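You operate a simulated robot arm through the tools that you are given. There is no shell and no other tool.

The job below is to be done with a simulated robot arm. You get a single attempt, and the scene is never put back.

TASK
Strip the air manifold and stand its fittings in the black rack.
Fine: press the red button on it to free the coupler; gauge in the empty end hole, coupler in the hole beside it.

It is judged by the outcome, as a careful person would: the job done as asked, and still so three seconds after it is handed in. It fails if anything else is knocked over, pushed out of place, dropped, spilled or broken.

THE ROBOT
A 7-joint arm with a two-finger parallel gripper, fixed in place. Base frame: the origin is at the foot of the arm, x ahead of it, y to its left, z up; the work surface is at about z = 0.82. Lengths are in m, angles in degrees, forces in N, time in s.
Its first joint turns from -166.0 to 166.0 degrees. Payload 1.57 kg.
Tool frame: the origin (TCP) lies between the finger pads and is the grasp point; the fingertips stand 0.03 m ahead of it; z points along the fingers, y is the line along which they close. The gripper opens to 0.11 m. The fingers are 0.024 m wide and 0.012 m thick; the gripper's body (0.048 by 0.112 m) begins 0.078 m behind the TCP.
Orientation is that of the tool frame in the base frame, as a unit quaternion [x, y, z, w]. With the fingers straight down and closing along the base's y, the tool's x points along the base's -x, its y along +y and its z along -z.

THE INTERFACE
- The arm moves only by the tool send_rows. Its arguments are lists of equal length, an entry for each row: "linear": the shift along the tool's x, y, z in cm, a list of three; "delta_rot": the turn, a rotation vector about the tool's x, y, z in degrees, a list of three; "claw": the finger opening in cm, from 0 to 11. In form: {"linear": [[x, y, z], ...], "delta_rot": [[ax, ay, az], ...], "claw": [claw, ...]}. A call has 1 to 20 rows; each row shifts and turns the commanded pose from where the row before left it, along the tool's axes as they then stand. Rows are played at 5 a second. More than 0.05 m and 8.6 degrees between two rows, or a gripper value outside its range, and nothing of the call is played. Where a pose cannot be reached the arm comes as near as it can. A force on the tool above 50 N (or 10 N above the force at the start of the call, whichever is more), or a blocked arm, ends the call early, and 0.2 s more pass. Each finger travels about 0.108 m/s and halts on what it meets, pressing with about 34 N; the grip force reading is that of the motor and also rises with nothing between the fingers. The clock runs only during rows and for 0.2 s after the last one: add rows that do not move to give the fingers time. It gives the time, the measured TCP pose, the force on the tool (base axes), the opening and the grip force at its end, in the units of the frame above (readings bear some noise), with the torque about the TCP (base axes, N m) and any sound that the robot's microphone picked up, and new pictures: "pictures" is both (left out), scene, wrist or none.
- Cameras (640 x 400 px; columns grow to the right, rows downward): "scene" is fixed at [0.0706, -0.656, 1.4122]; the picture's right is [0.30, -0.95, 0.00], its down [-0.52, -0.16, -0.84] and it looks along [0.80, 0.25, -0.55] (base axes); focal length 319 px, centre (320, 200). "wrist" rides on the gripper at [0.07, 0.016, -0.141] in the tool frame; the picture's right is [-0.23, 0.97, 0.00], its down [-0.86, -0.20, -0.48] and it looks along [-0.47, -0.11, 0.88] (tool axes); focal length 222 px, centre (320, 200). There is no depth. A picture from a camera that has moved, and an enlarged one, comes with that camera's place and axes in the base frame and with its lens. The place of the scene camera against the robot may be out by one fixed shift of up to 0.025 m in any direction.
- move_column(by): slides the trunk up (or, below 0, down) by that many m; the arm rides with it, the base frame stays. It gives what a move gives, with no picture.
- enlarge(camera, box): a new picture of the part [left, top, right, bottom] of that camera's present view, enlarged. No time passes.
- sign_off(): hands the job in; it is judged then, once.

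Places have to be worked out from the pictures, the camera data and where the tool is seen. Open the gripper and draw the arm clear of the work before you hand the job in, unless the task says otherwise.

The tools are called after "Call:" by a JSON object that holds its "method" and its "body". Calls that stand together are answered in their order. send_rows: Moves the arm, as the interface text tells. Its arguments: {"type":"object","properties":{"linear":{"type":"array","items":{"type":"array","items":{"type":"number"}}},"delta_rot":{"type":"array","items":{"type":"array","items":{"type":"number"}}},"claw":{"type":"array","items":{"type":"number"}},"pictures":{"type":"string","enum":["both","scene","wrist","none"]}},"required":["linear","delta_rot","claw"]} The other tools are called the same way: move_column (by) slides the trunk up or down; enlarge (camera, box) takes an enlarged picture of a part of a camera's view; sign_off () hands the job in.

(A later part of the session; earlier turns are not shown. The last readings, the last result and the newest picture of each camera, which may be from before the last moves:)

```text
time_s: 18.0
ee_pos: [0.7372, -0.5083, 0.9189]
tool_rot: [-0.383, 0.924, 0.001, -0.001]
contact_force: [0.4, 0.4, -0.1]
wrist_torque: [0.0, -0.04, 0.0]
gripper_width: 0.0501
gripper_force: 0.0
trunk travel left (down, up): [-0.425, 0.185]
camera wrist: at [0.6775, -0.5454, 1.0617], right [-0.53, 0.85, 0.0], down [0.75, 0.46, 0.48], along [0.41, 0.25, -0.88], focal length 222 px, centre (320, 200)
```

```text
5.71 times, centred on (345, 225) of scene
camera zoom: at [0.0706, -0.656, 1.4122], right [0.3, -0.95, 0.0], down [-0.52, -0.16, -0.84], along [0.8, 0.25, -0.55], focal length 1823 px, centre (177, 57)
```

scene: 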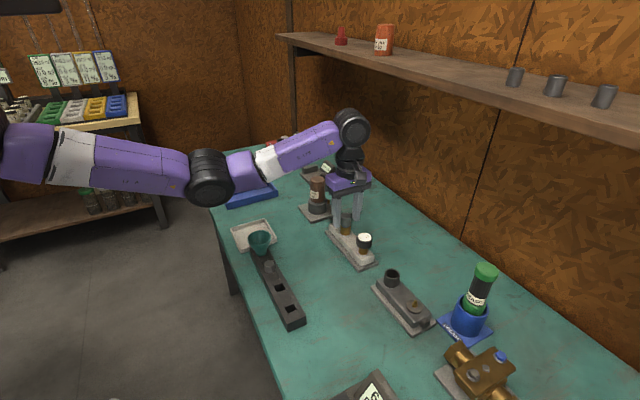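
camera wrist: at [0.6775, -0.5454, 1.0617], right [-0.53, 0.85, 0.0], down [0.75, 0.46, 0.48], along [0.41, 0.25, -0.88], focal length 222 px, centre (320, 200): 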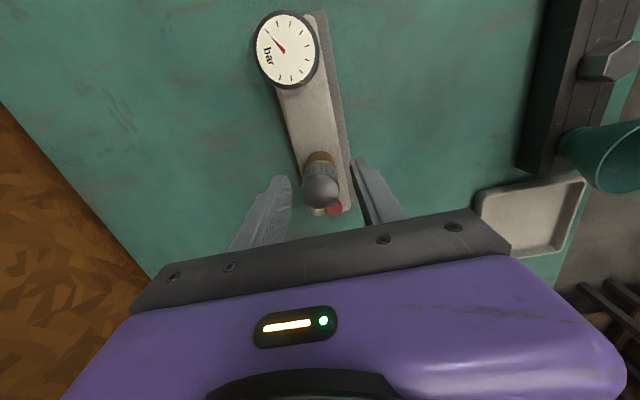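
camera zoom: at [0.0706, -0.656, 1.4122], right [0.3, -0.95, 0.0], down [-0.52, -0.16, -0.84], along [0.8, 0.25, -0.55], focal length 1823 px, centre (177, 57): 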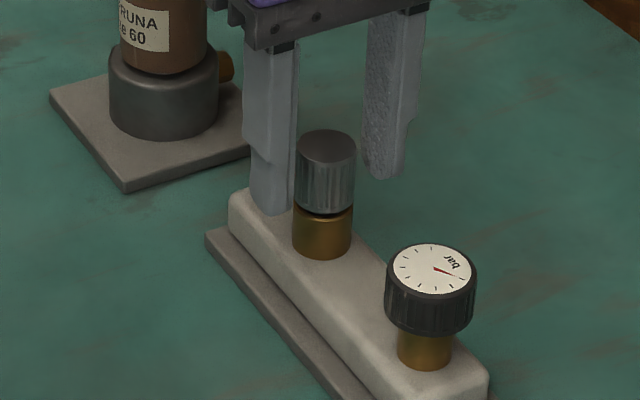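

The cap is centred between the fingers; I nudge 2.5 mm along the manifold to centre on it and close.

Call:
{"method": "send_rows", "body": {"linear": [[-0.25, 0, 0], [0, 0, 0], [0, 0, 0], [0, 0, 0], [0, 0, 0], [0, 0, 0]], "delta_rot": [[0, 0, 0], [0, 0, 0], [0, 0, 0], [0, 0, 0], [0, 0, 0], [0, 0, 0]], "claw": [5, 4, 3.2, 2.4, 2.0, 2.0]}}

Call:
{"method": "enlarge", "body": {"camera": "wrist", "box": [240, 100, 400, 260]}}

Call:
{"method": "enlarge", "body": {"camera": "scene", "box": [310, 190, 380, 260]}}

```text
time_s: 19.4
ee_pos: [0.7382, -0.5057, 0.9184]
tool_rot: [-0.383, 0.924, 0.0, 0.0]
contact_force: [-0.5, -0.2, -0.7]
wrist_torque: [0.0, -0.01, 0.03]
gripper_width: 0.0275
gripper_force: 33.7
trunk travel left (down, up): [-0.425, 0.185]
camera wrist: at [0.6789, -0.5438, 1.0612], right [-0.53, 0.85, 0.0], down [0.75, 0.46, 0.48], along [0.41, 0.25, -0.88], focal length 222 px, centre (320, 200)
```

scene: 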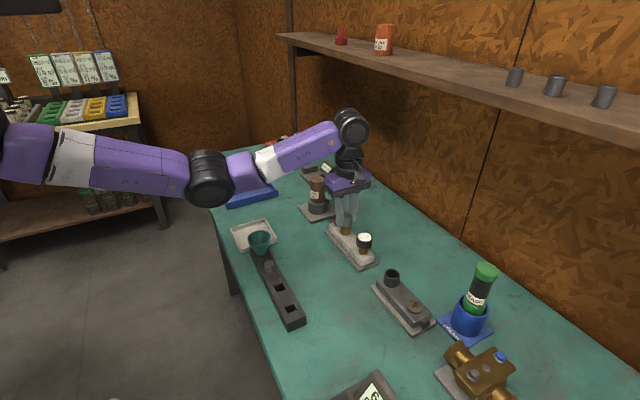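
wrist: 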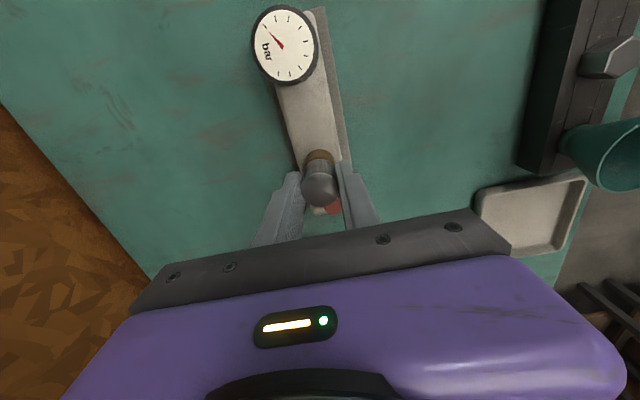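

```text
2.50 times, centred on (320, 180) of wrist
camera zoom: at [0.6789, -0.5438, 1.0612], right [-0.53, 0.85, 0.0], down [0.75, 0.46, 0.48], along [0.41, 0.25, -0.88], focal length 555 px, centre (320, 250)
```

zoom: 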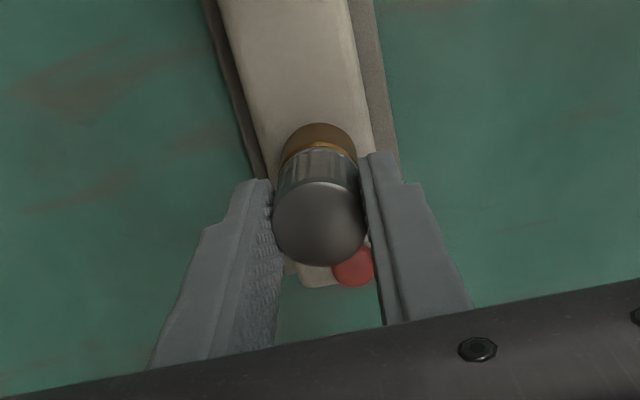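

```text
5.71 times, centred on (345, 225) of scene
camera zoom: at [0.0706, -0.656, 1.4122], right [0.3, -0.95, 0.0], down [-0.52, -0.16, -0.84], along [0.8, 0.25, -0.55], focal length 1823 px, centre (177, 57)
```

zoom: 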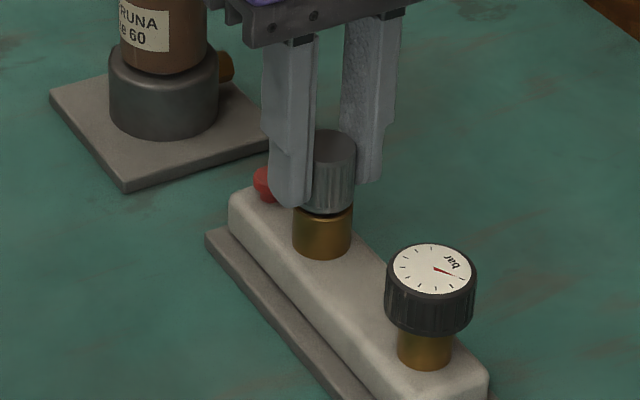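

The coupler cap is held (27.5 mm, 34 N), fingertips just above its lower rim. I lift slowly, watching force.

Call:
{"method": "send_rows", "body": {"linear": [[0, 0, -0.3], [0, 0, -0.3], [0, 0, -0.5], [0, 0, 0]], "delta_rot": [[0, 0, 0], [0, 0, 0], [0, 0, 0], [0, 0, 0]], "claw": [2, 2, 2, 2], "pictures": "none"}}

Call:
{"method": "enlarge", "body": {"camera": "scene", "box": [310, 190, 380, 260]}}

```text
time_s: 20.4
ee_pos: [0.7389, -0.5057, 0.9274]
tool_rot: [-0.382, 0.924, 0.0, 0.0]
contact_force: [0.0, 0.3, -1.0]
wrist_torque: [-0.01, 0.02, -0.04]
gripper_width: 0.0276
gripper_force: 34.0
trunk travel left (down, up): [-0.425, 0.185]
```

```text
5.71 times, centred on (345, 225) of scene
camera zoom: at [0.0706, -0.656, 1.4122], right [0.3, -0.95, 0.0], down [-0.52, -0.16, -0.84], along [0.8, 0.25, -0.55], focal length 1823 px, centre (177, 57)
```

zoom: 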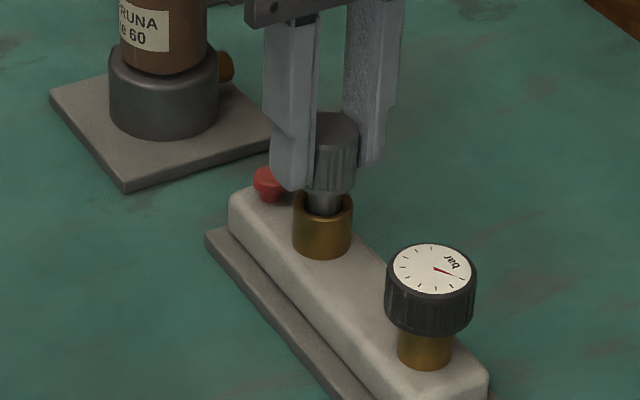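

The coupler is sliding out freely, showing a narrow plug. I continue lifting clear.

Call:
{"method": "send_rows", "body": {"linear": [[0, 0, -1], [0, 0, -1.5], [0, 0, -2], [0, 0, -2], [0, 0, 0]], "delta_rot": [[0, 0, 0], [0, 0, 0], [0, 0, 0], [0, 0, 0], [0, 0, 0]], "claw": [2, 2, 2, 2, 2]}}

Call:
{"method": "enlarge", "body": {"camera": "scene", "box": [315, 160, 385, 230]}}

Call:
{"method": "enlarge", "body": {"camera": "wrist", "box": [240, 80, 400, 240]}}

```text
time_s: 21.6
ee_pos: [0.7393, -0.5063, 0.995]
tool_rot: [-0.383, 0.924, 0.0, 0.0]
contact_force: [-1.0, 0.5, -0.4]
wrist_torque: [-0.01, 0.03, 0.02]
gripper_width: 0.0278
gripper_force: 34.1
trunk travel left (down, up): [-0.425, 0.185]
camera wrist: at [0.6797, -0.5444, 1.1374], right [-0.53, 0.85, 0.0], down [0.75, 0.46, 0.48], along [0.41, 0.25, -0.88], focal length 222 px, centre (320, 200)
```

scene: 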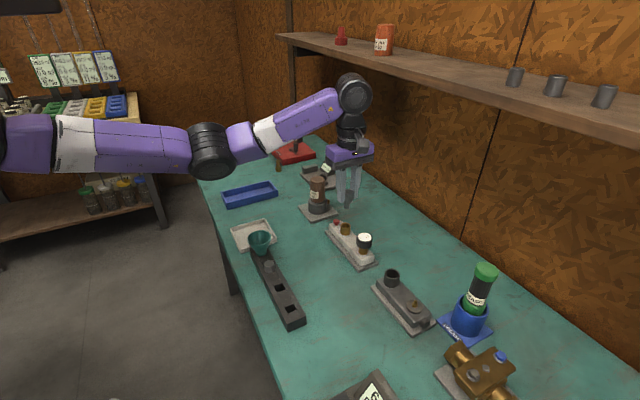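
wrist: 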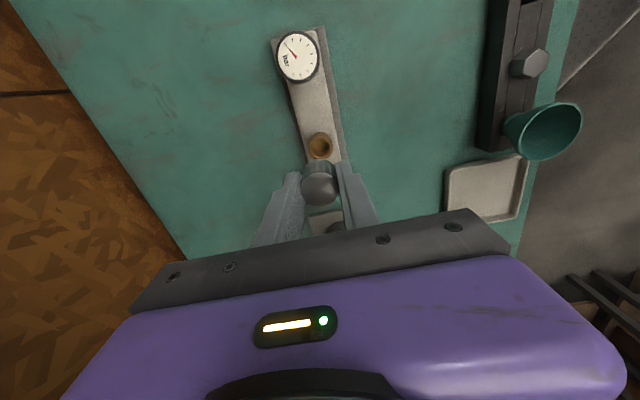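

```text
5.71 times, centred on (350, 195) of scene
camera zoom: at [0.0706, -0.656, 1.4122], right [0.3, -0.95, 0.0], down [-0.52, -0.16, -0.84], along [0.8, 0.25, -0.55], focal length 1823 px, centre (149, 229)
```

zoom: 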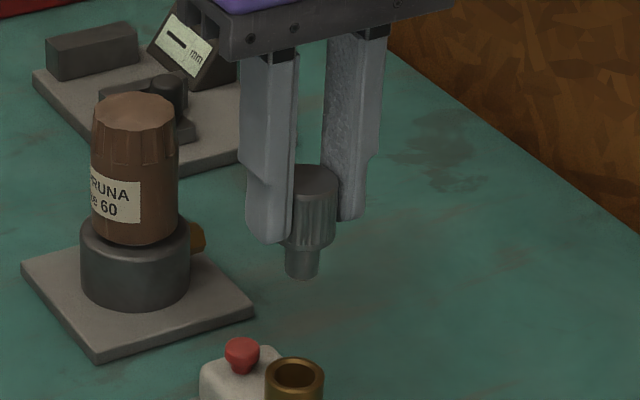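

```text
2.50 times, centred on (320, 160) of wrist
camera zoom: at [0.6797, -0.5444, 1.1374], right [-0.53, 0.85, 0.0], down [0.75, 0.46, 0.48], along [0.41, 0.25, -0.88], focal length 555 px, centre (320, 300)
```

zoom: 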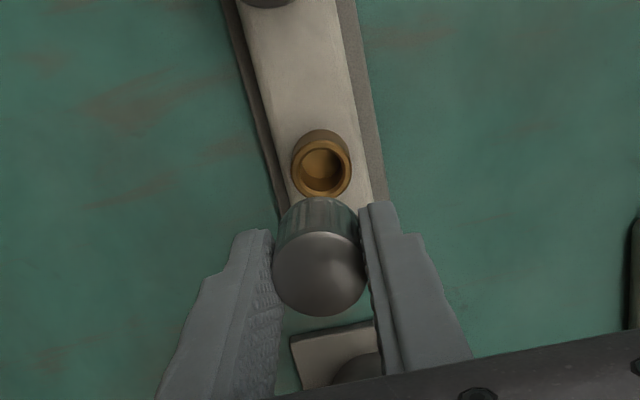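

The coupler has a plug about 16 mm across and 20 mm long, which suits the 20 mm rack holes. I carry it at this height to above the second hole, estimated at (0.505,-0.4085).

Call:
{"method": "send_rows", "body": {"linear": [[1.2, 3.0, 0], [1.2, 2.9, 0], [1.2, 2.9, 0], [1.2, 2.93, 0], [1.2, 2.93, 0], [1.2, 2.93, 0], [1.2, 2.93, 0], [1.22, 2.93, 0], [0, 0, 0], [0, 0, 0]], "delta_rot": [[0, 0, 0], [0, 0, 0], [0, 0, 0], [0, 0, 0], [0, 0, 0], [0, 0, 0], [0, 0, 0], [0, 0, 0], [0, 0, 0], [0, 0, 0]], "claw": [2, 2, 2, 2, 2, 2, 2, 2, 2, 2]}}

Call:
{"method": "enlarge", "body": {"camera": "wrist", "box": [220, 40, 420, 240]}}

Call:
{"method": "enlarge", "body": {"camera": "scene", "box": [230, 200, 320, 340]}}

```text
time_s: 23.8
ee_pos: [0.506, -0.4077, 0.994]
tool_rot: [-0.383, 0.924, 0.0, 0.001]
contact_force: [0.7, -0.2, -0.4]
wrist_torque: [0.04, 0.01, 0.03]
gripper_width: 0.0275
gripper_force: 34.0
trunk travel left (down, up): [-0.425, 0.185]
camera wrist: at [0.4462, -0.4453, 1.1371], right [-0.53, 0.85, 0.0], down [0.75, 0.46, 0.48], along [0.41, 0.25, -0.88], focal length 222 px, centre (320, 200)
```

scene: 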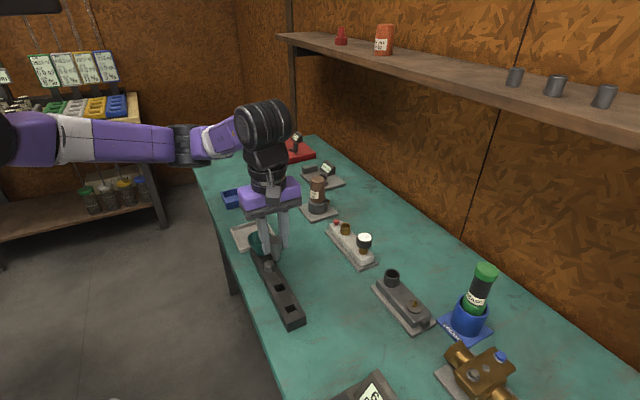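
wrist: 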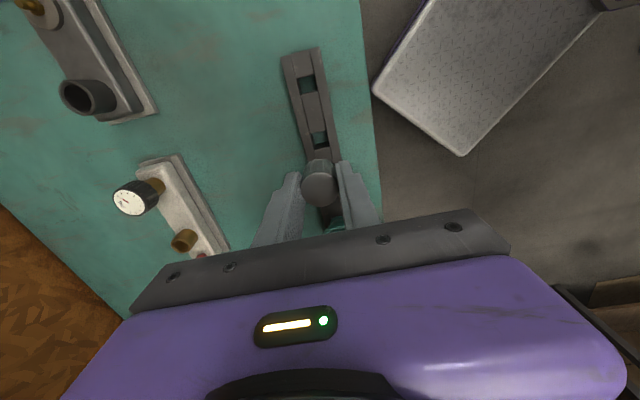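

```text
2.00 times, centred on (320, 140) of wrist
camera zoom: at [0.4462, -0.4453, 1.1371], right [-0.53, 0.85, 0.0], down [0.75, 0.46, 0.48], along [0.41, 0.25, -0.88], focal length 444 px, centre (320, 320)
```

zoom: 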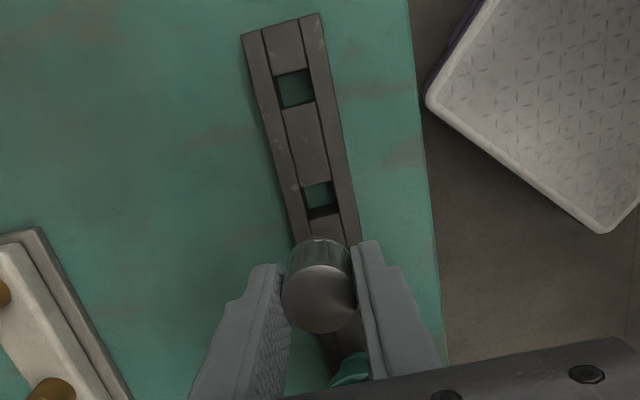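

```text
2.86 times, centred on (275, 270) of scene
camera zoom: at [0.0706, -0.656, 1.4122], right [0.3, -0.95, 0.0], down [-0.52, -0.16, -0.84], along [0.8, 0.25, -0.55], focal length 912 px, centre (449, 0)
```

zoom: 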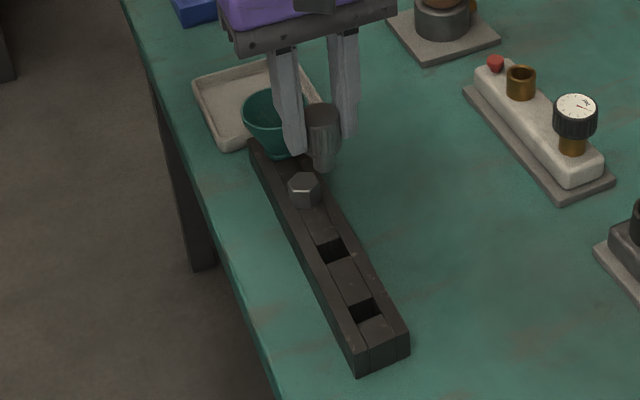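

I'll zoom in on hole 2 for a refined position before descending.

Call:
{"method": "enlarge", "body": {"camera": "wrist", "box": [290, 110, 350, 170]}}

Call:
{"method": "enlarge", "body": {"camera": "scene", "box": [255, 230, 315, 300]}}

```text
6.67 times, centred on (320, 140) of wrist
camera zoom: at [0.4462, -0.4453, 1.1371], right [-0.53, 0.85, 0.0], down [0.75, 0.46, 0.48], along [0.41, 0.25, -0.88], focal length 1481 px, centre (320, 600)
```

zoom: 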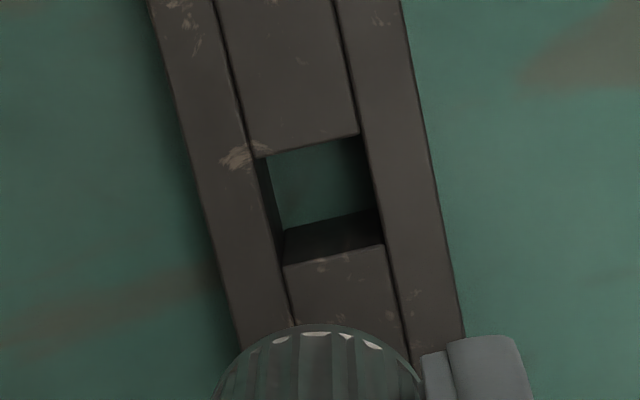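

```text
5.71 times, centred on (285, 265) of scene
camera zoom: at [0.0706, -0.656, 1.4122], right [0.3, -0.95, 0.0], down [-0.52, -0.16, -0.84], along [0.8, 0.25, -0.55], focal length 1823 px, centre (520, -171)
```

zoom: 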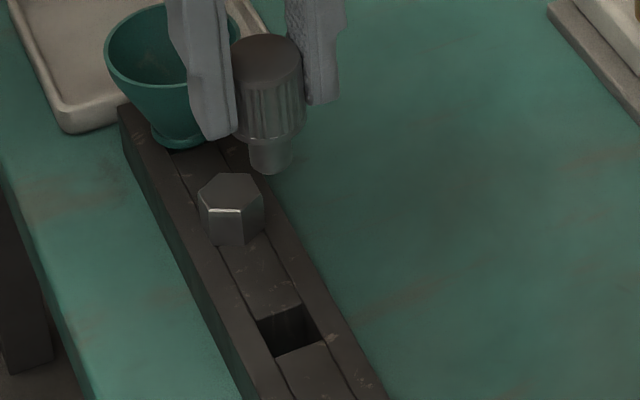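

Hole 2 refines to (0.5053, -0.4088), 21 mm square. I correct by ~1 mm and descend until the plug is about 1.5 cm above the rack, then re-check.

Call:
{"method": "send_rows", "body": {"linear": [[0.1, 0, 2], [0, 0, 2], [0, 0, 2], [0, 0, 1.5], [0, 0, 0], [0, 0, 0]], "delta_rot": [[0, 0, 0], [0, 0, 0], [0, 0, 0], [0, 0, 0], [0, 0, 0], [0, 0, 0]], "claw": [2, 2, 2, 2, 2, 2]}}

Call:
{"method": "enlarge", "body": {"camera": "wrist", "box": [260, 100, 380, 220]}}

Call:
{"method": "enlarge", "body": {"camera": "scene", "box": [250, 230, 310, 300]}}

```text
time_s: 25.2
ee_pos: [0.5059, -0.4095, 0.9192]
tool_rot: [-0.383, 0.924, 0.0, 0.0]
contact_force: [0.9, 0.5, -0.9]
wrist_torque: [0.01, 0.04, 0.0]
gripper_width: 0.0273
gripper_force: 34.0
trunk travel left (down, up): [-0.425, 0.185]
camera wrist: at [0.4455, -0.448, 1.0621], right [-0.53, 0.85, 0.0], down [0.75, 0.46, 0.48], along [0.41, 0.25, -0.88], focal length 222 px, centre (320, 200)
```

scene: 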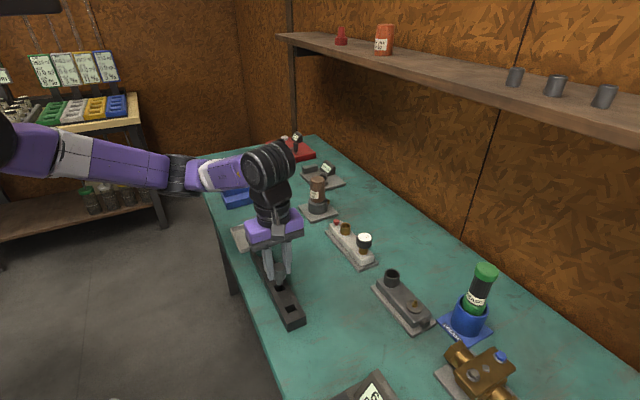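
wrist: 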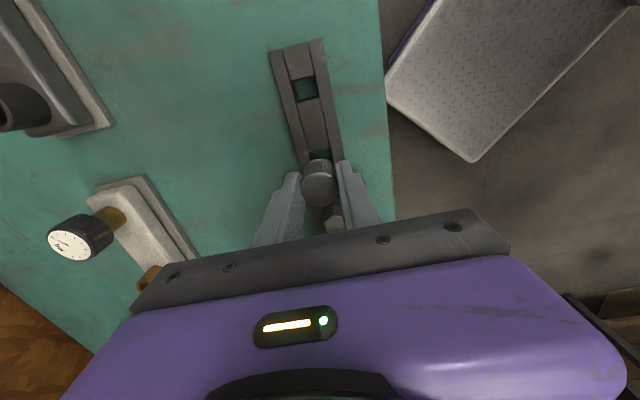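

```text
3.33 times, centred on (320, 160) of wrist
camera zoom: at [0.4455, -0.448, 1.0621], right [-0.53, 0.85, 0.0], down [0.75, 0.46, 0.48], along [0.41, 0.25, -0.88], focal length 740 px, centre (320, 333)
```

zoom: 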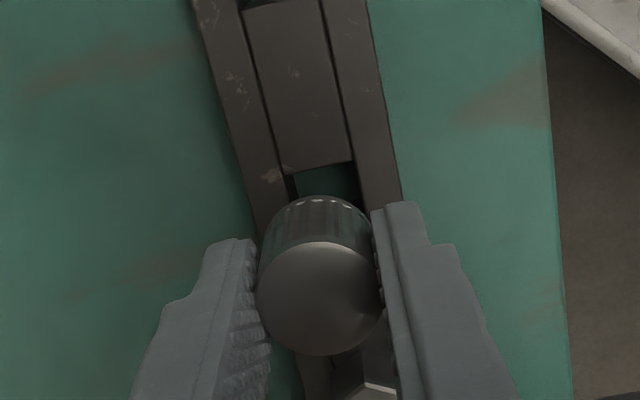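

```text
5.71 times, centred on (280, 265) of scene
camera zoom: at [0.0706, -0.656, 1.4122], right [0.3, -0.95, 0.0], down [-0.52, -0.16, -0.84], along [0.8, 0.25, -0.55], focal length 1823 px, centre (549, -171)
```

zoom: 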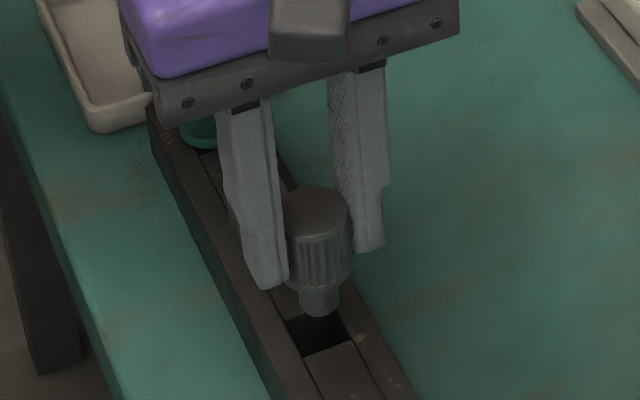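

The plug sits about 1.5 cm above the hole, only ~1 mm off sideways. I correct that and lower gently into the hole, watching the force.

Call:
{"method": "send_rows", "body": {"linear": [[0, 0.1, 0], [0, 0, 0.5], [0, 0, 0.5], [0, 0, 0.5], [0, 0, 0]], "delta_rot": [[0, 0, 0], [0, 0, 0], [0, 0, 0], [0, 0, 0], [0, 0, 0]], "claw": [2, 2, 2, 2, 2], "pictures": "none"}}

Call:
{"method": "enlarge", "body": {"camera": "scene", "box": [255, 250, 305, 300]}}

Call:
{"method": "enlarge", "body": {"camera": "wrist", "box": [280, 110, 360, 190]}}

```text
time_s: 26.4
ee_pos: [0.5049, -0.4079, 0.9034]
tool_rot: [-0.383, 0.924, 0.0, 0.0]
contact_force: [-0.3, -1.6, -0.9]
wrist_torque: [0.0, 0.01, 0.03]
gripper_width: 0.0273
gripper_force: 33.8
trunk travel left (down, up): [-0.425, 0.185]
```

```text
8.00 times, centred on (280, 275) of scene
camera zoom: at [0.0706, -0.656, 1.4122], right [0.3, -0.95, 0.0], down [-0.52, -0.16, -0.84], along [0.8, 0.25, -0.55], focal length 2552 px, centre (640, -400)
```

zoom: 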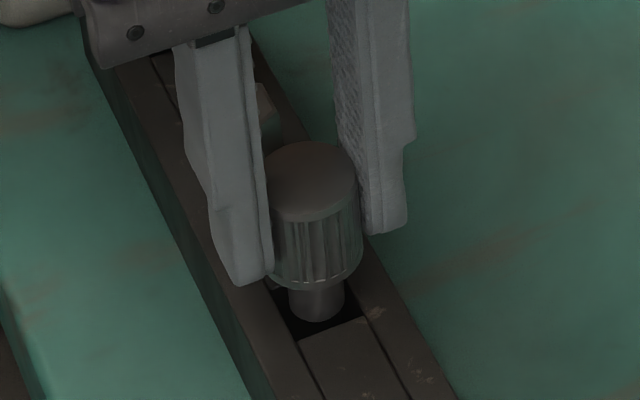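

```text
5.00 times, centred on (320, 150) of wrist
camera zoom: at [0.4448, -0.4464, 1.0463], right [-0.53, 0.85, 0.0], down [0.75, 0.46, 0.48], along [0.41, 0.25, -0.88], focal length 1111 px, centre (320, 450)
```

zoom: 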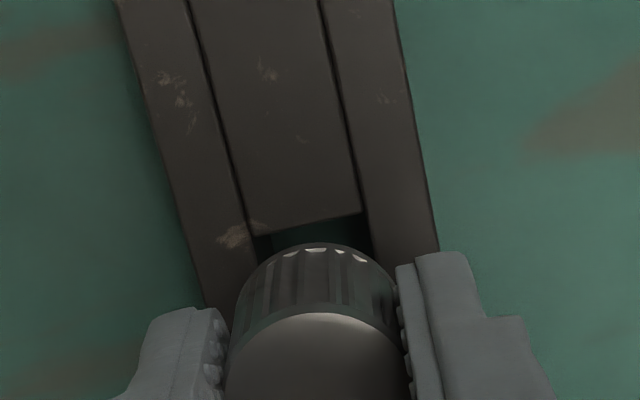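

The plug's end is at the mouth of the hole and well inside its edges, with no contact force. I keep lowering in small steps.

Call:
{"method": "send_rows", "body": {"linear": [[0, -0.05, 0.4], [0, 0, 0.4], [0, 0, 0.4], [0, 0, 0]], "delta_rot": [[0, 0, 0], [0, 0, 0], [0, 0, 0], [0, 0, 0]], "claw": [2, 2, 2, 2], "pictures": "none"}}

Call:
{"method": "enlarge", "body": {"camera": "scene", "box": [255, 250, 305, 300]}}

```text
time_s: 27.4
ee_pos: [0.5042, -0.4092, 0.8921]
tool_rot: [-0.383, 0.924, -0.001, 0.001]
contact_force: [0.7, 0.4, 0.1]
wrist_torque: [-0.01, 0.0, 0.01]
gripper_width: 0.0274
gripper_force: 33.7
trunk travel left (down, up): [-0.425, 0.185]
```

```text
8.00 times, centred on (280, 275) of scene
camera zoom: at [0.0706, -0.656, 1.4122], right [0.3, -0.95, 0.0], down [-0.52, -0.16, -0.84], along [0.8, 0.25, -0.55], focal length 2552 px, centre (640, -400)
```

zoom: 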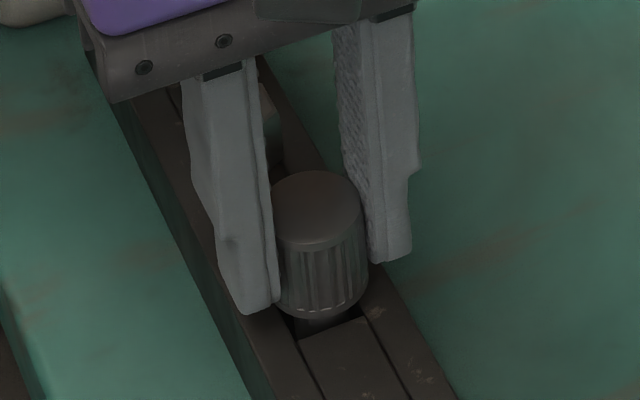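

The plug is inside the hole. I lower the remaining centimetre until the cap's shoulder seats.

Call:
{"method": "send_rows", "body": {"linear": [[0, 0, 0.3], [0, 0, 0.3], [0, 0, 0.2], [0, 0, 0]], "delta_rot": [[0, 0, 0], [0, 0, 0], [0, 0, 0], [0, 0, 0]], "claw": [2, 2, 2, 2], "pictures": "none"}}

Call:
{"method": "enlarge", "body": {"camera": "scene", "box": [255, 250, 305, 300]}}

```text
time_s: 28.4
ee_pos: [0.5044, -0.408, 0.8843]
tool_rot: [-0.383, 0.924, -0.001, 0.0]
contact_force: [-5.2, -0.8, 29.3]
wrist_torque: [-0.06, 0.23, -0.04]
gripper_width: 0.0274
gripper_force: 34.1
trunk travel left (down, up): [-0.425, 0.185]
```

```text
8.00 times, centred on (280, 275) of scene
camera zoom: at [0.0706, -0.656, 1.4122], right [0.3, -0.95, 0.0], down [-0.52, -0.16, -0.84], along [0.8, 0.25, -0.55], focal length 2552 px, centre (640, -400)
```

zoom: 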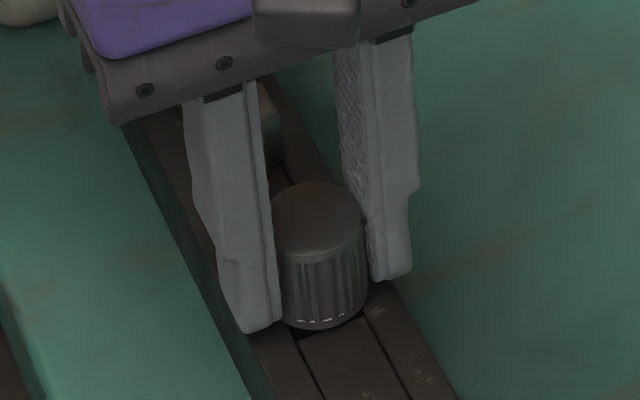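

It's seated (29 N at TCP z 0.884, cap flush on the rack). I relieve the push by 2 mm, then open the fingers.

Call:
{"method": "send_rows", "body": {"linear": [[0, 0, -0.15], [0, 0, 0], [0, 0, 0], [0, 0, 0], [0, 0, 0]], "delta_rot": [[0, 0, 0], [0, 0, 0], [0, 0, 0], [0, 0, 0], [0, 0, 0]], "claw": [2, 2, 3, 4, 5]}}

Call:
{"method": "enlarge", "body": {"camera": "scene", "box": [255, 250, 305, 300]}}

Call:
{"method": "enlarge", "body": {"camera": "wrist", "box": [260, 100, 380, 220]}}

```text
time_s: 29.6
ee_pos: [0.5051, -0.4085, 0.8853]
tool_rot: [-0.382, 0.924, 0.0, 0.0]
contact_force: [-0.3, -0.1, 0.3]
wrist_torque: [0.0, -0.02, 0.03]
gripper_width: 0.0501
gripper_force: 0.1
trunk travel left (down, up): [-0.425, 0.185]
camera wrist: at [0.4451, -0.447, 1.0277], right [-0.53, 0.85, 0.0], down [0.75, 0.46, 0.48], along [0.41, 0.25, -0.88], focal length 222 px, centre (320, 200)
```

scene: 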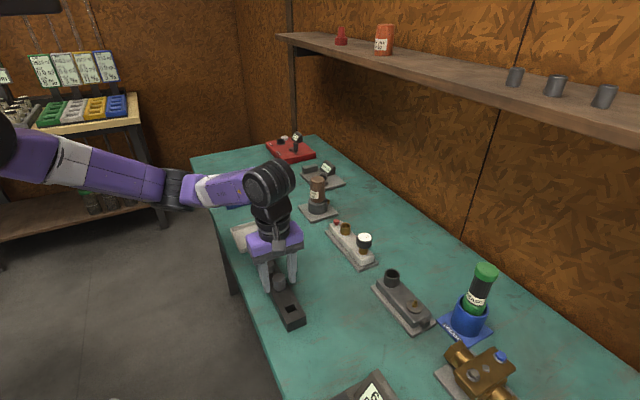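
wrist: 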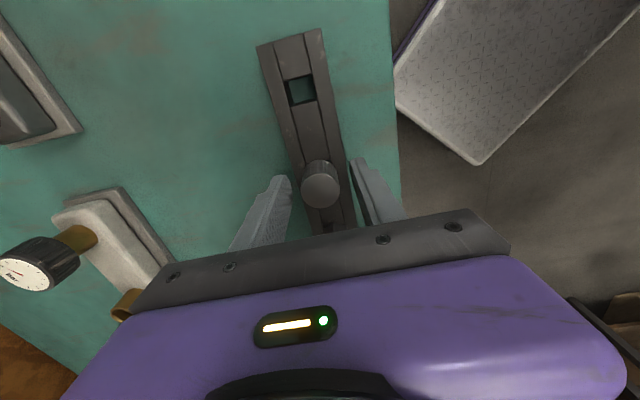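

```text
8.00 times, centred on (280, 275) of scene
camera zoom: at [0.0706, -0.656, 1.4122], right [0.3, -0.95, 0.0], down [-0.52, -0.16, -0.84], along [0.8, 0.25, -0.55], focal length 2552 px, centre (640, -400)
```

zoom: 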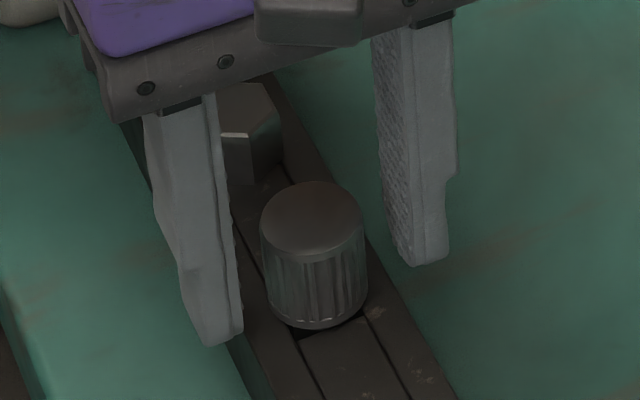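

```text
3.33 times, centred on (320, 160) of wrist
camera zoom: at [0.4451, -0.447, 1.0277], right [-0.53, 0.85, 0.0], down [0.75, 0.46, 0.48], along [0.41, 0.25, -0.88], focal length 740 px, centre (320, 333)
```

zoom: 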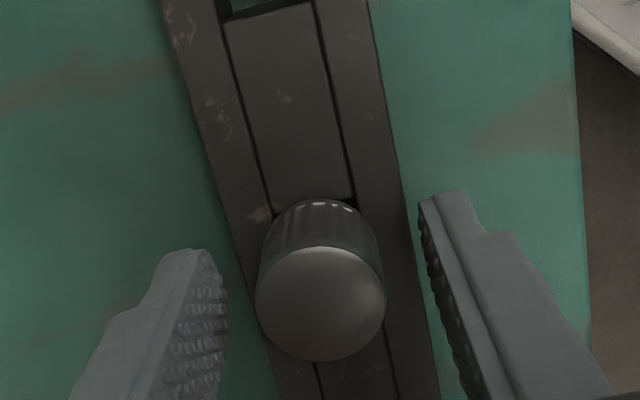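

The coupler stands seated in the second hole. I lift clear and go to above the gauge at about (0.676,-0.570).

Call:
{"method": "send_rows", "body": {"linear": [[0, 0, -2.5], [0, 0, -4], [0, 0, -4], [-0.08, -3.0, 0], [-0.08, -2.9, 0], [-0.08, -2.9, 0], [-0.08, -2.9, 0], [-0.08, -2.95, 0], [-0.08, -2.95, 0], [-0.08, -2.95, 0], [-0.1, -2.95, 0], [0, 0, 0], [0, 0, 0]], "delta_rot": [[0, 0, 0], [0, 0, 0], [0, 0, 0], [0, 0, 0], [0, 0, 0], [0, 0, 0], [0, 0, 0], [0, 0, 0], [0, 0, 0], [0, 0, 0], [0, 0, 0], [0, 0, 0], [0, 0, 0]], "claw": [5, 5, 5.5, 6, 6, 6, 6, 6, 6, 6, 6, 6, 6]}}

Call:
{"method": "enlarge", "body": {"camera": "wrist", "box": [220, 80, 420, 280]}}

Call:
{"method": "enlarge", "body": {"camera": "scene", "box": [320, 190, 400, 280]}}

Call:
{"method": "enlarge", "body": {"camera": "scene", "box": [240, 230, 320, 335]}}

```text
time_s: 32.4
ee_pos: [0.6736, -0.5664, 0.9904]
tool_rot: [-0.383, 0.924, 0.0, 0.0]
contact_force: [0.4, -0.2, 0.2]
wrist_torque: [0.0, 0.02, 0.02]
gripper_width: 0.0601
gripper_force: 0.2
trunk travel left (down, up): [-0.425, 0.185]
camera wrist: at [0.614, -0.6045, 1.1325], right [-0.53, 0.85, 0.0], down [0.75, 0.46, 0.48], along [0.41, 0.25, -0.88], focal length 222 px, centre (320, 200)
```

scene: 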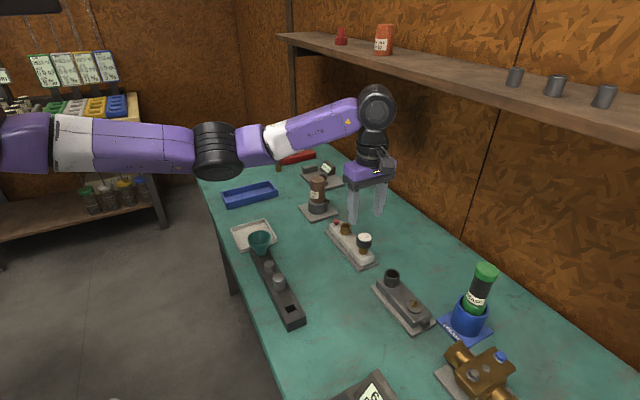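
wrist: 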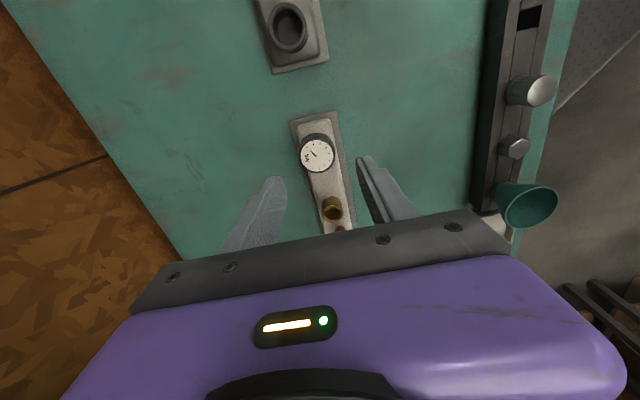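

```text
2.00 times, centred on (320, 180) of wrist
camera zoom: at [0.614, -0.6045, 1.1325], right [-0.53, 0.85, 0.0], down [0.75, 0.46, 0.48], along [0.41, 0.25, -0.88], focal length 444 px, centre (320, 240)
```

zoom: 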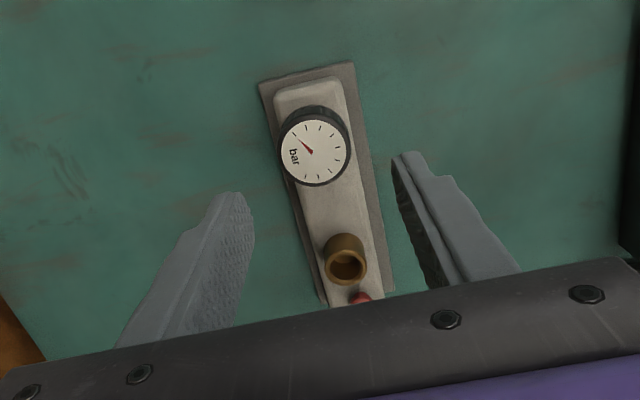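

```text
4.44 times, centred on (360, 235) of scene
camera zoom: at [0.0706, -0.656, 1.4122], right [0.3, -0.95, 0.0], down [-0.52, -0.16, -0.84], along [0.8, 0.25, -0.55], focal length 1418 px, centre (142, 44)
```

zoom: 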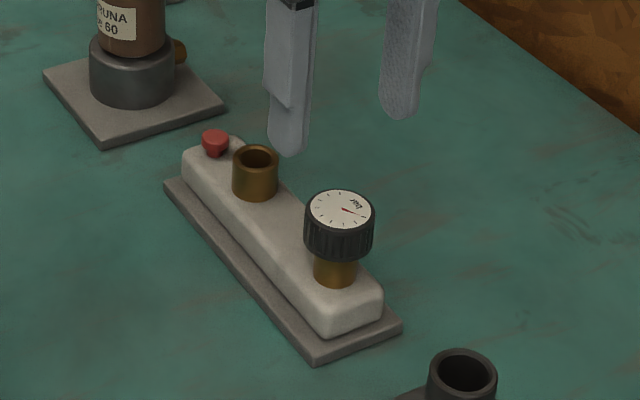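

```text
3.81 times, centred on (280, 282) of scene
camera zoom: at [0.0706, -0.656, 1.4122], right [0.3, -0.95, 0.0], down [-0.52, -0.16, -0.84], along [0.8, 0.25, -0.55], focal length 1215 px, centre (472, -114)
```

zoom: 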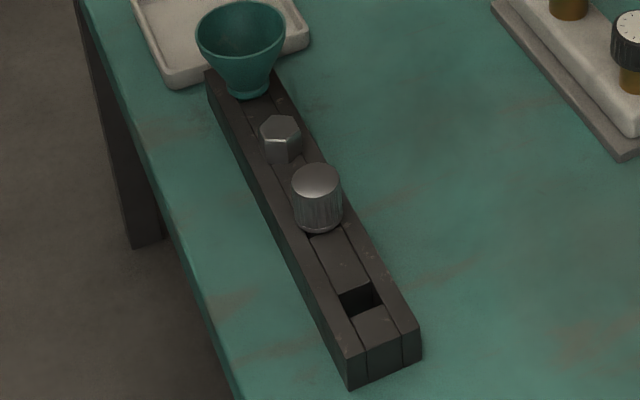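

Gauge dial is at (0.676,-0.570). I correct 4 mm sideways and descend so the fingertips straddle its black knurled head.

Call:
{"method": "send_rows", "body": {"linear": [[0.08, -0.39, 1.5], [0, 0, 2], [0, 0, 2], [0, 0, 1.6], [0, 0, 0], [0, 0, 0]], "delta_rot": [[0, 0, 0], [0, 0, 0], [0, 0, 0], [0, 0, 0], [0, 0, 0], [0, 0, 0]], "claw": [6, 6, 6, 6, 6, 6]}}

Call:
{"method": "enlarge", "body": {"camera": "wrist", "box": [240, 100, 400, 260]}}

Call:
{"method": "enlarge", "body": {"camera": "scene", "box": [330, 200, 400, 270]}}

```text
time_s: 33.8
ee_pos: [0.6777, -0.5712, 0.9177]
tool_rot: [-0.382, 0.924, 0.001, 0.0]
contact_force: [0.0, 0.5, 0.2]
wrist_torque: [0.01, 0.0, 0.01]
gripper_width: 0.0601
gripper_force: 0.1
trunk travel left (down, up): [-0.425, 0.185]
camera wrist: at [0.6182, -0.6088, 1.0604], right [-0.53, 0.85, 0.0], down [0.75, 0.46, 0.48], along [0.41, 0.25, -0.88], focal length 222 px, centre (320, 200)
```

scene: 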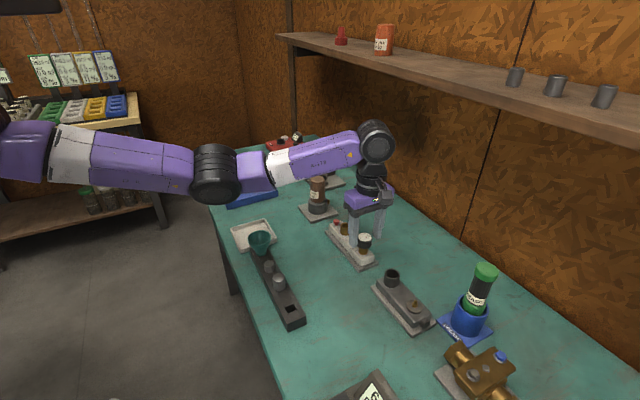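
wrist: 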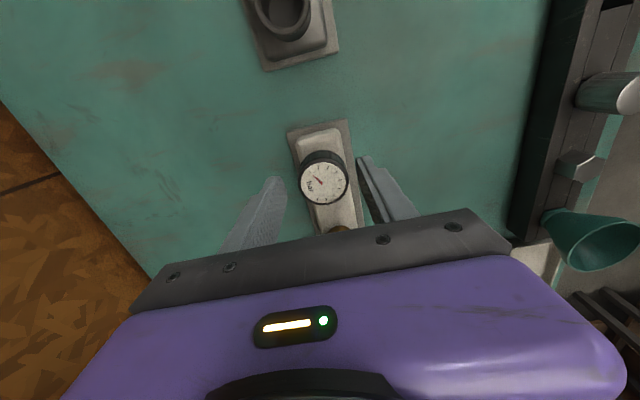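

```text
2.50 times, centred on (320, 180) of wrist
camera zoom: at [0.6182, -0.6088, 1.0604], right [-0.53, 0.85, 0.0], down [0.75, 0.46, 0.48], along [0.41, 0.25, -0.88], focal length 555 px, centre (320, 250)
```

zoom: 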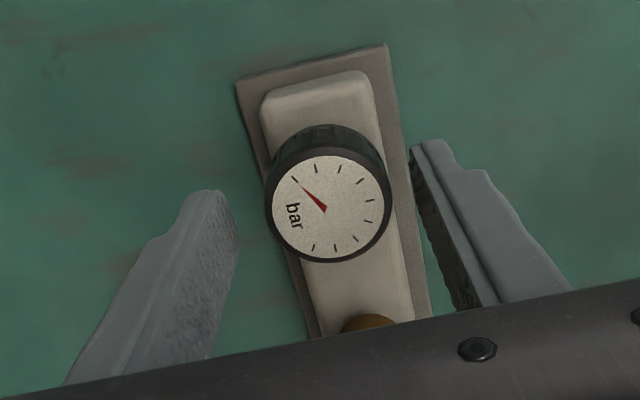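

```text
5.71 times, centred on (365, 235) of scene
camera zoom: at [0.0706, -0.656, 1.4122], right [0.3, -0.95, 0.0], down [-0.52, -0.16, -0.84], along [0.8, 0.25, -0.55], focal length 1823 px, centre (63, 0)
```

zoom: 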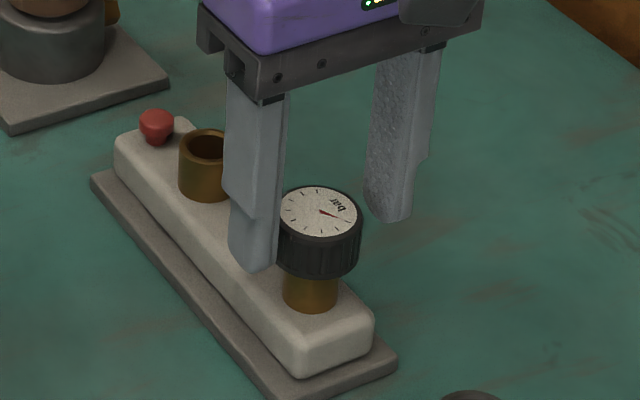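

The gauge is 2.5 mm off-centre between the fingers; I shift and check before closing.

Call:
{"method": "send_rows", "body": {"linear": [[0, 0.22, 0], [0, 0, 0]], "delta_rot": [[0, 0, 0], [0, 0, 0]], "claw": [5.5, 5], "pictures": "none"}}

Call:
{"method": "enlarge", "body": {"camera": "wrist", "box": [260, 120, 380, 240]}}

```text
time_s: 34.4
ee_pos: [0.6753, -0.5693, 0.9195]
tool_rot: [-0.383, 0.924, 0.001, 0.0]
contact_force: [0.3, -0.4, 0.3]
wrist_torque: [0.02, -0.08, -0.02]
gripper_width: 0.05
gripper_force: 0.0
trunk travel left (down, up): [-0.425, 0.185]
```

```text
3.33 times, centred on (320, 180) of wrist
camera zoom: at [0.6156, -0.6079, 1.0615], right [-0.53, 0.85, 0.0], down [0.75, 0.46, 0.48], along [0.41, 0.25, -0.88], focal length 740 px, centre (320, 267)
```

zoom: 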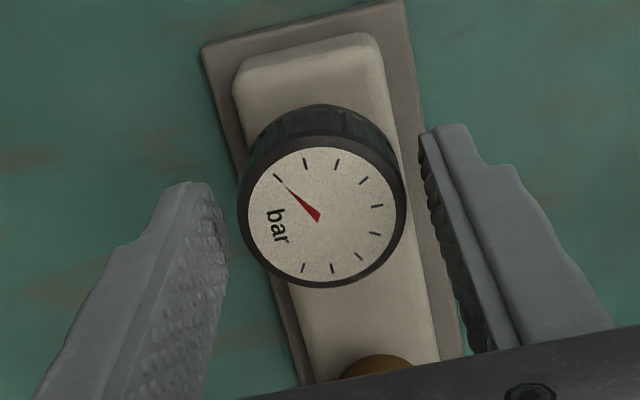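

Centred within 1 mm. I lower 2 mm and close on the head.

Call:
{"method": "send_rows", "body": {"linear": [[0, -0.08, 0.2], [0, 0, 0], [0, 0, 0], [0, 0, 0], [0, 0, 0]], "delta_rot": [[0, 0, 0], [0, 0, 0], [0, 0, 0], [0, 0, 0], [0, 0, 0]], "claw": [4.6, 4.2, 3.6, 3.2, 3.2]}}

Call:
{"method": "enlarge", "body": {"camera": "wrist", "box": [260, 120, 380, 240]}}

Call:
{"method": "enlarge", "body": {"camera": "scene", "box": [330, 200, 400, 270]}}

```text
time_s: 35.6
ee_pos: [0.6768, -0.5705, 0.9174]
tool_rot: [-0.382, 0.924, 0.0, -0.001]
contact_force: [-6.0, 9.4, -0.3]
wrist_torque: [0.3, 0.2, -0.07]
gripper_width: 0.0413
gripper_force: 5.2
trunk travel left (down, up): [-0.425, 0.185]
camera wrist: at [0.6163, -0.6088, 1.0595], right [-0.53, 0.85, 0.0], down [0.75, 0.46, 0.48], along [0.41, 0.25, -0.88], focal length 222 px, centre (320, 200)
```

scene: 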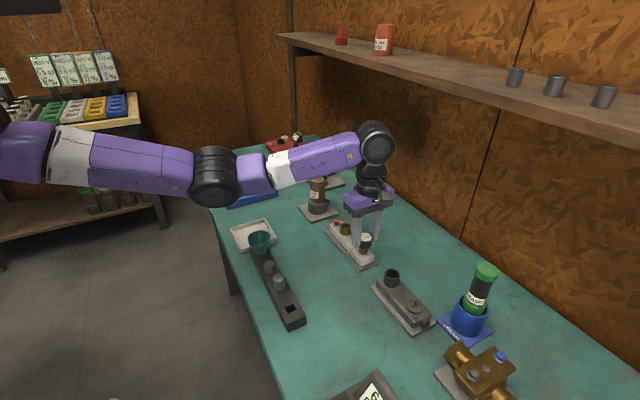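
wrist: 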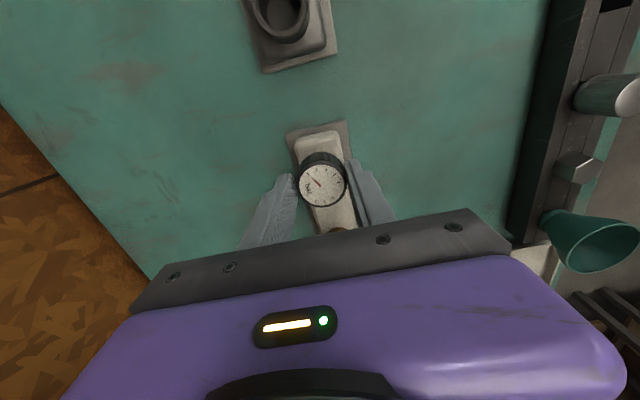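

```text
3.33 times, centred on (320, 180) of wrist
camera zoom: at [0.6163, -0.6088, 1.0595], right [-0.53, 0.85, 0.0], down [0.75, 0.46, 0.48], along [0.41, 0.25, -0.88], focal length 740 px, centre (320, 267)
```

zoom: 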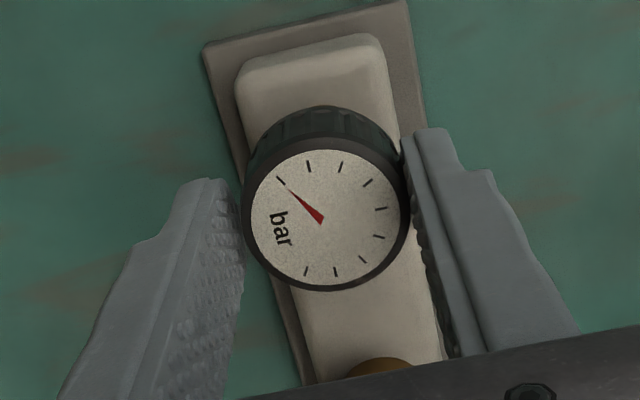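

```text
5.71 times, centred on (365, 235) of scene
camera zoom: at [0.0706, -0.656, 1.4122], right [0.3, -0.95, 0.0], down [-0.52, -0.16, -0.84], along [0.8, 0.25, -0.55], focal length 1823 px, centre (63, 0)
```

zoom: 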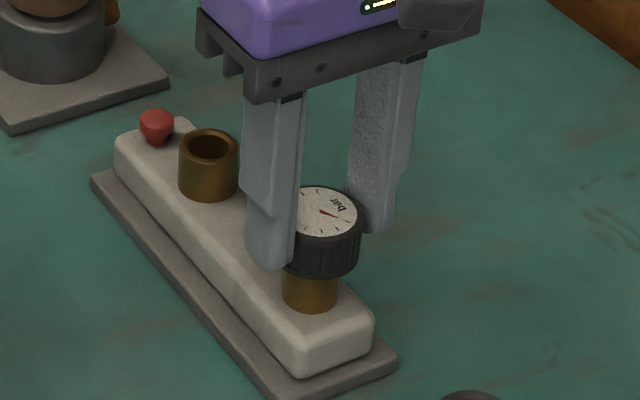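

One finger touched first (11 N sideways), so I shift 1 mm toward it to relieve the side load while the other finger closes.

Call:
{"method": "send_rows", "body": {"linear": [[0, 0.12, 0], [0, 0, 0], [0, 0, 0]], "delta_rot": [[0, 0, 0], [0, 0, 0], [0, 0, 0]], "claw": [3.2, 3.2, 3.2]}}

Call:
{"method": "enlarge", "body": {"camera": "wrist", "box": [260, 120, 380, 240]}}

Call:
{"method": "enlarge", "body": {"camera": "scene", "box": [330, 200, 400, 270]}}

```text
time_s: 36.4
ee_pos: [0.6751, -0.5702, 0.9174]
tool_rot: [-0.382, 0.924, -0.001, 0.0]
contact_force: [-4.6, 9.1, -1.8]
wrist_torque: [0.24, 0.08, -0.11]
gripper_width: 0.0407
gripper_force: 4.7
trunk travel left (down, up): [-0.425, 0.185]
camera wrist: at [0.6161, -0.6086, 1.0595], right [-0.53, 0.85, 0.0], down [0.75, 0.46, 0.48], along [0.41, 0.25, -0.88], focal length 222 px, centre (320, 200)
```

scene: 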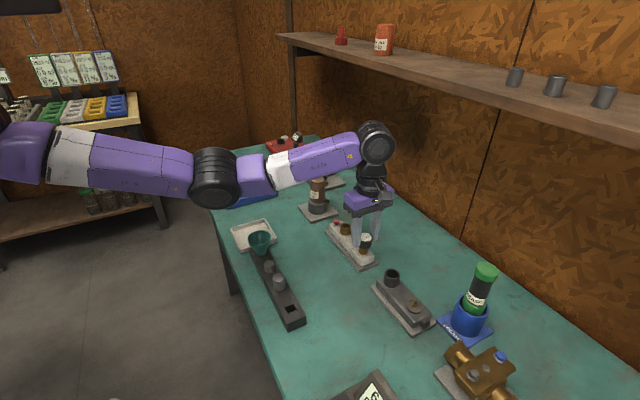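
wrist: 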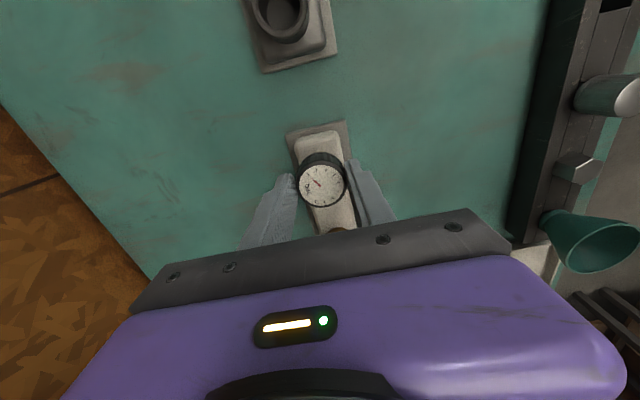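

```text
3.33 times, centred on (320, 180) of wrist
camera zoom: at [0.6161, -0.6086, 1.0595], right [-0.53, 0.85, 0.0], down [0.75, 0.46, 0.48], along [0.41, 0.25, -0.88], focal length 740 px, centre (320, 267)
```

zoom: 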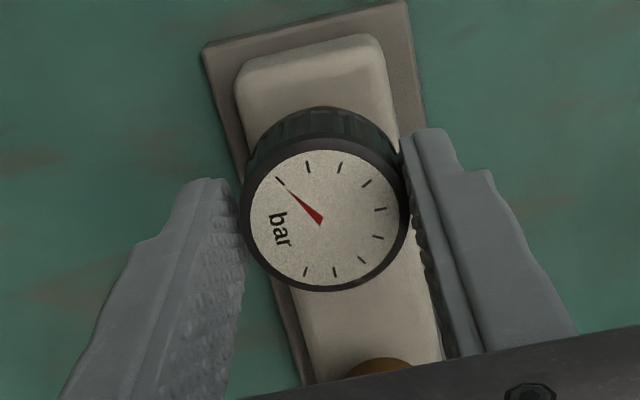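

```text
5.71 times, centred on (365, 235) of scene
camera zoom: at [0.0706, -0.656, 1.4122], right [0.3, -0.95, 0.0], down [-0.52, -0.16, -0.84], along [0.8, 0.25, -0.55], focal length 1823 px, centre (63, 0)
```

zoom: 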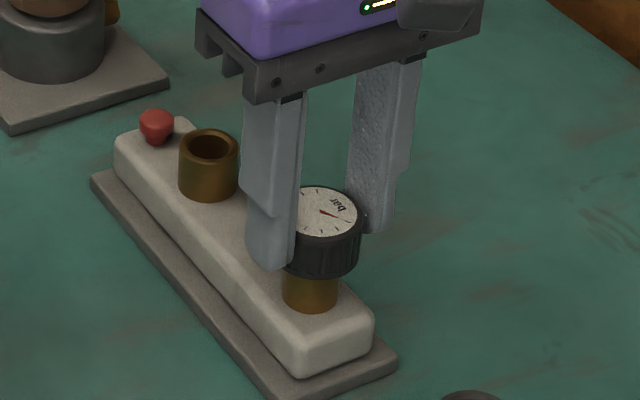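

Still side-loaded: the gauge is rigid and the arm's stiction keeps ~10 N. I shift another 1 mm in the same direction.

Call:
{"method": "send_rows", "body": {"linear": [[0, 0.1, 0], [0, 0, 0], [0, 0, 0], [0, 0, 0]], "delta_rot": [[0, 0, 0], [0, 0, 0], [0, 0, 0], [0, 0, 0]], "claw": [3.2, 3.2, 3.2, 3.2], "pictures": "none"}}

Call:
{"method": "enlarge", "body": {"camera": "wrist", "box": [260, 120, 380, 240]}}

```text
time_s: 37.4
ee_pos: [0.6748, -0.5705, 0.9172]
tool_rot: [-0.382, 0.924, 0.0, 0.001]
contact_force: [-4.1, 8.3, -1.9]
wrist_torque: [0.22, 0.11, -0.05]
gripper_width: 0.0398
gripper_force: 4.6
trunk travel left (down, up): [-0.425, 0.185]
```

```text
3.33 times, centred on (320, 180) of wrist
camera zoom: at [0.6151, -0.6087, 1.0599], right [-0.53, 0.85, 0.0], down [0.75, 0.46, 0.48], along [0.41, 0.25, -0.88], focal length 740 px, centre (320, 267)
```

zoom: 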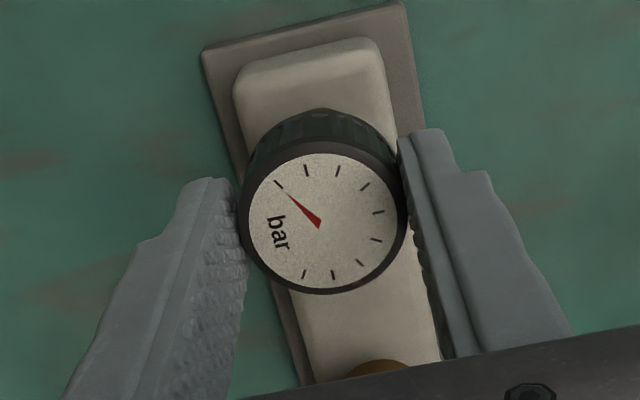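

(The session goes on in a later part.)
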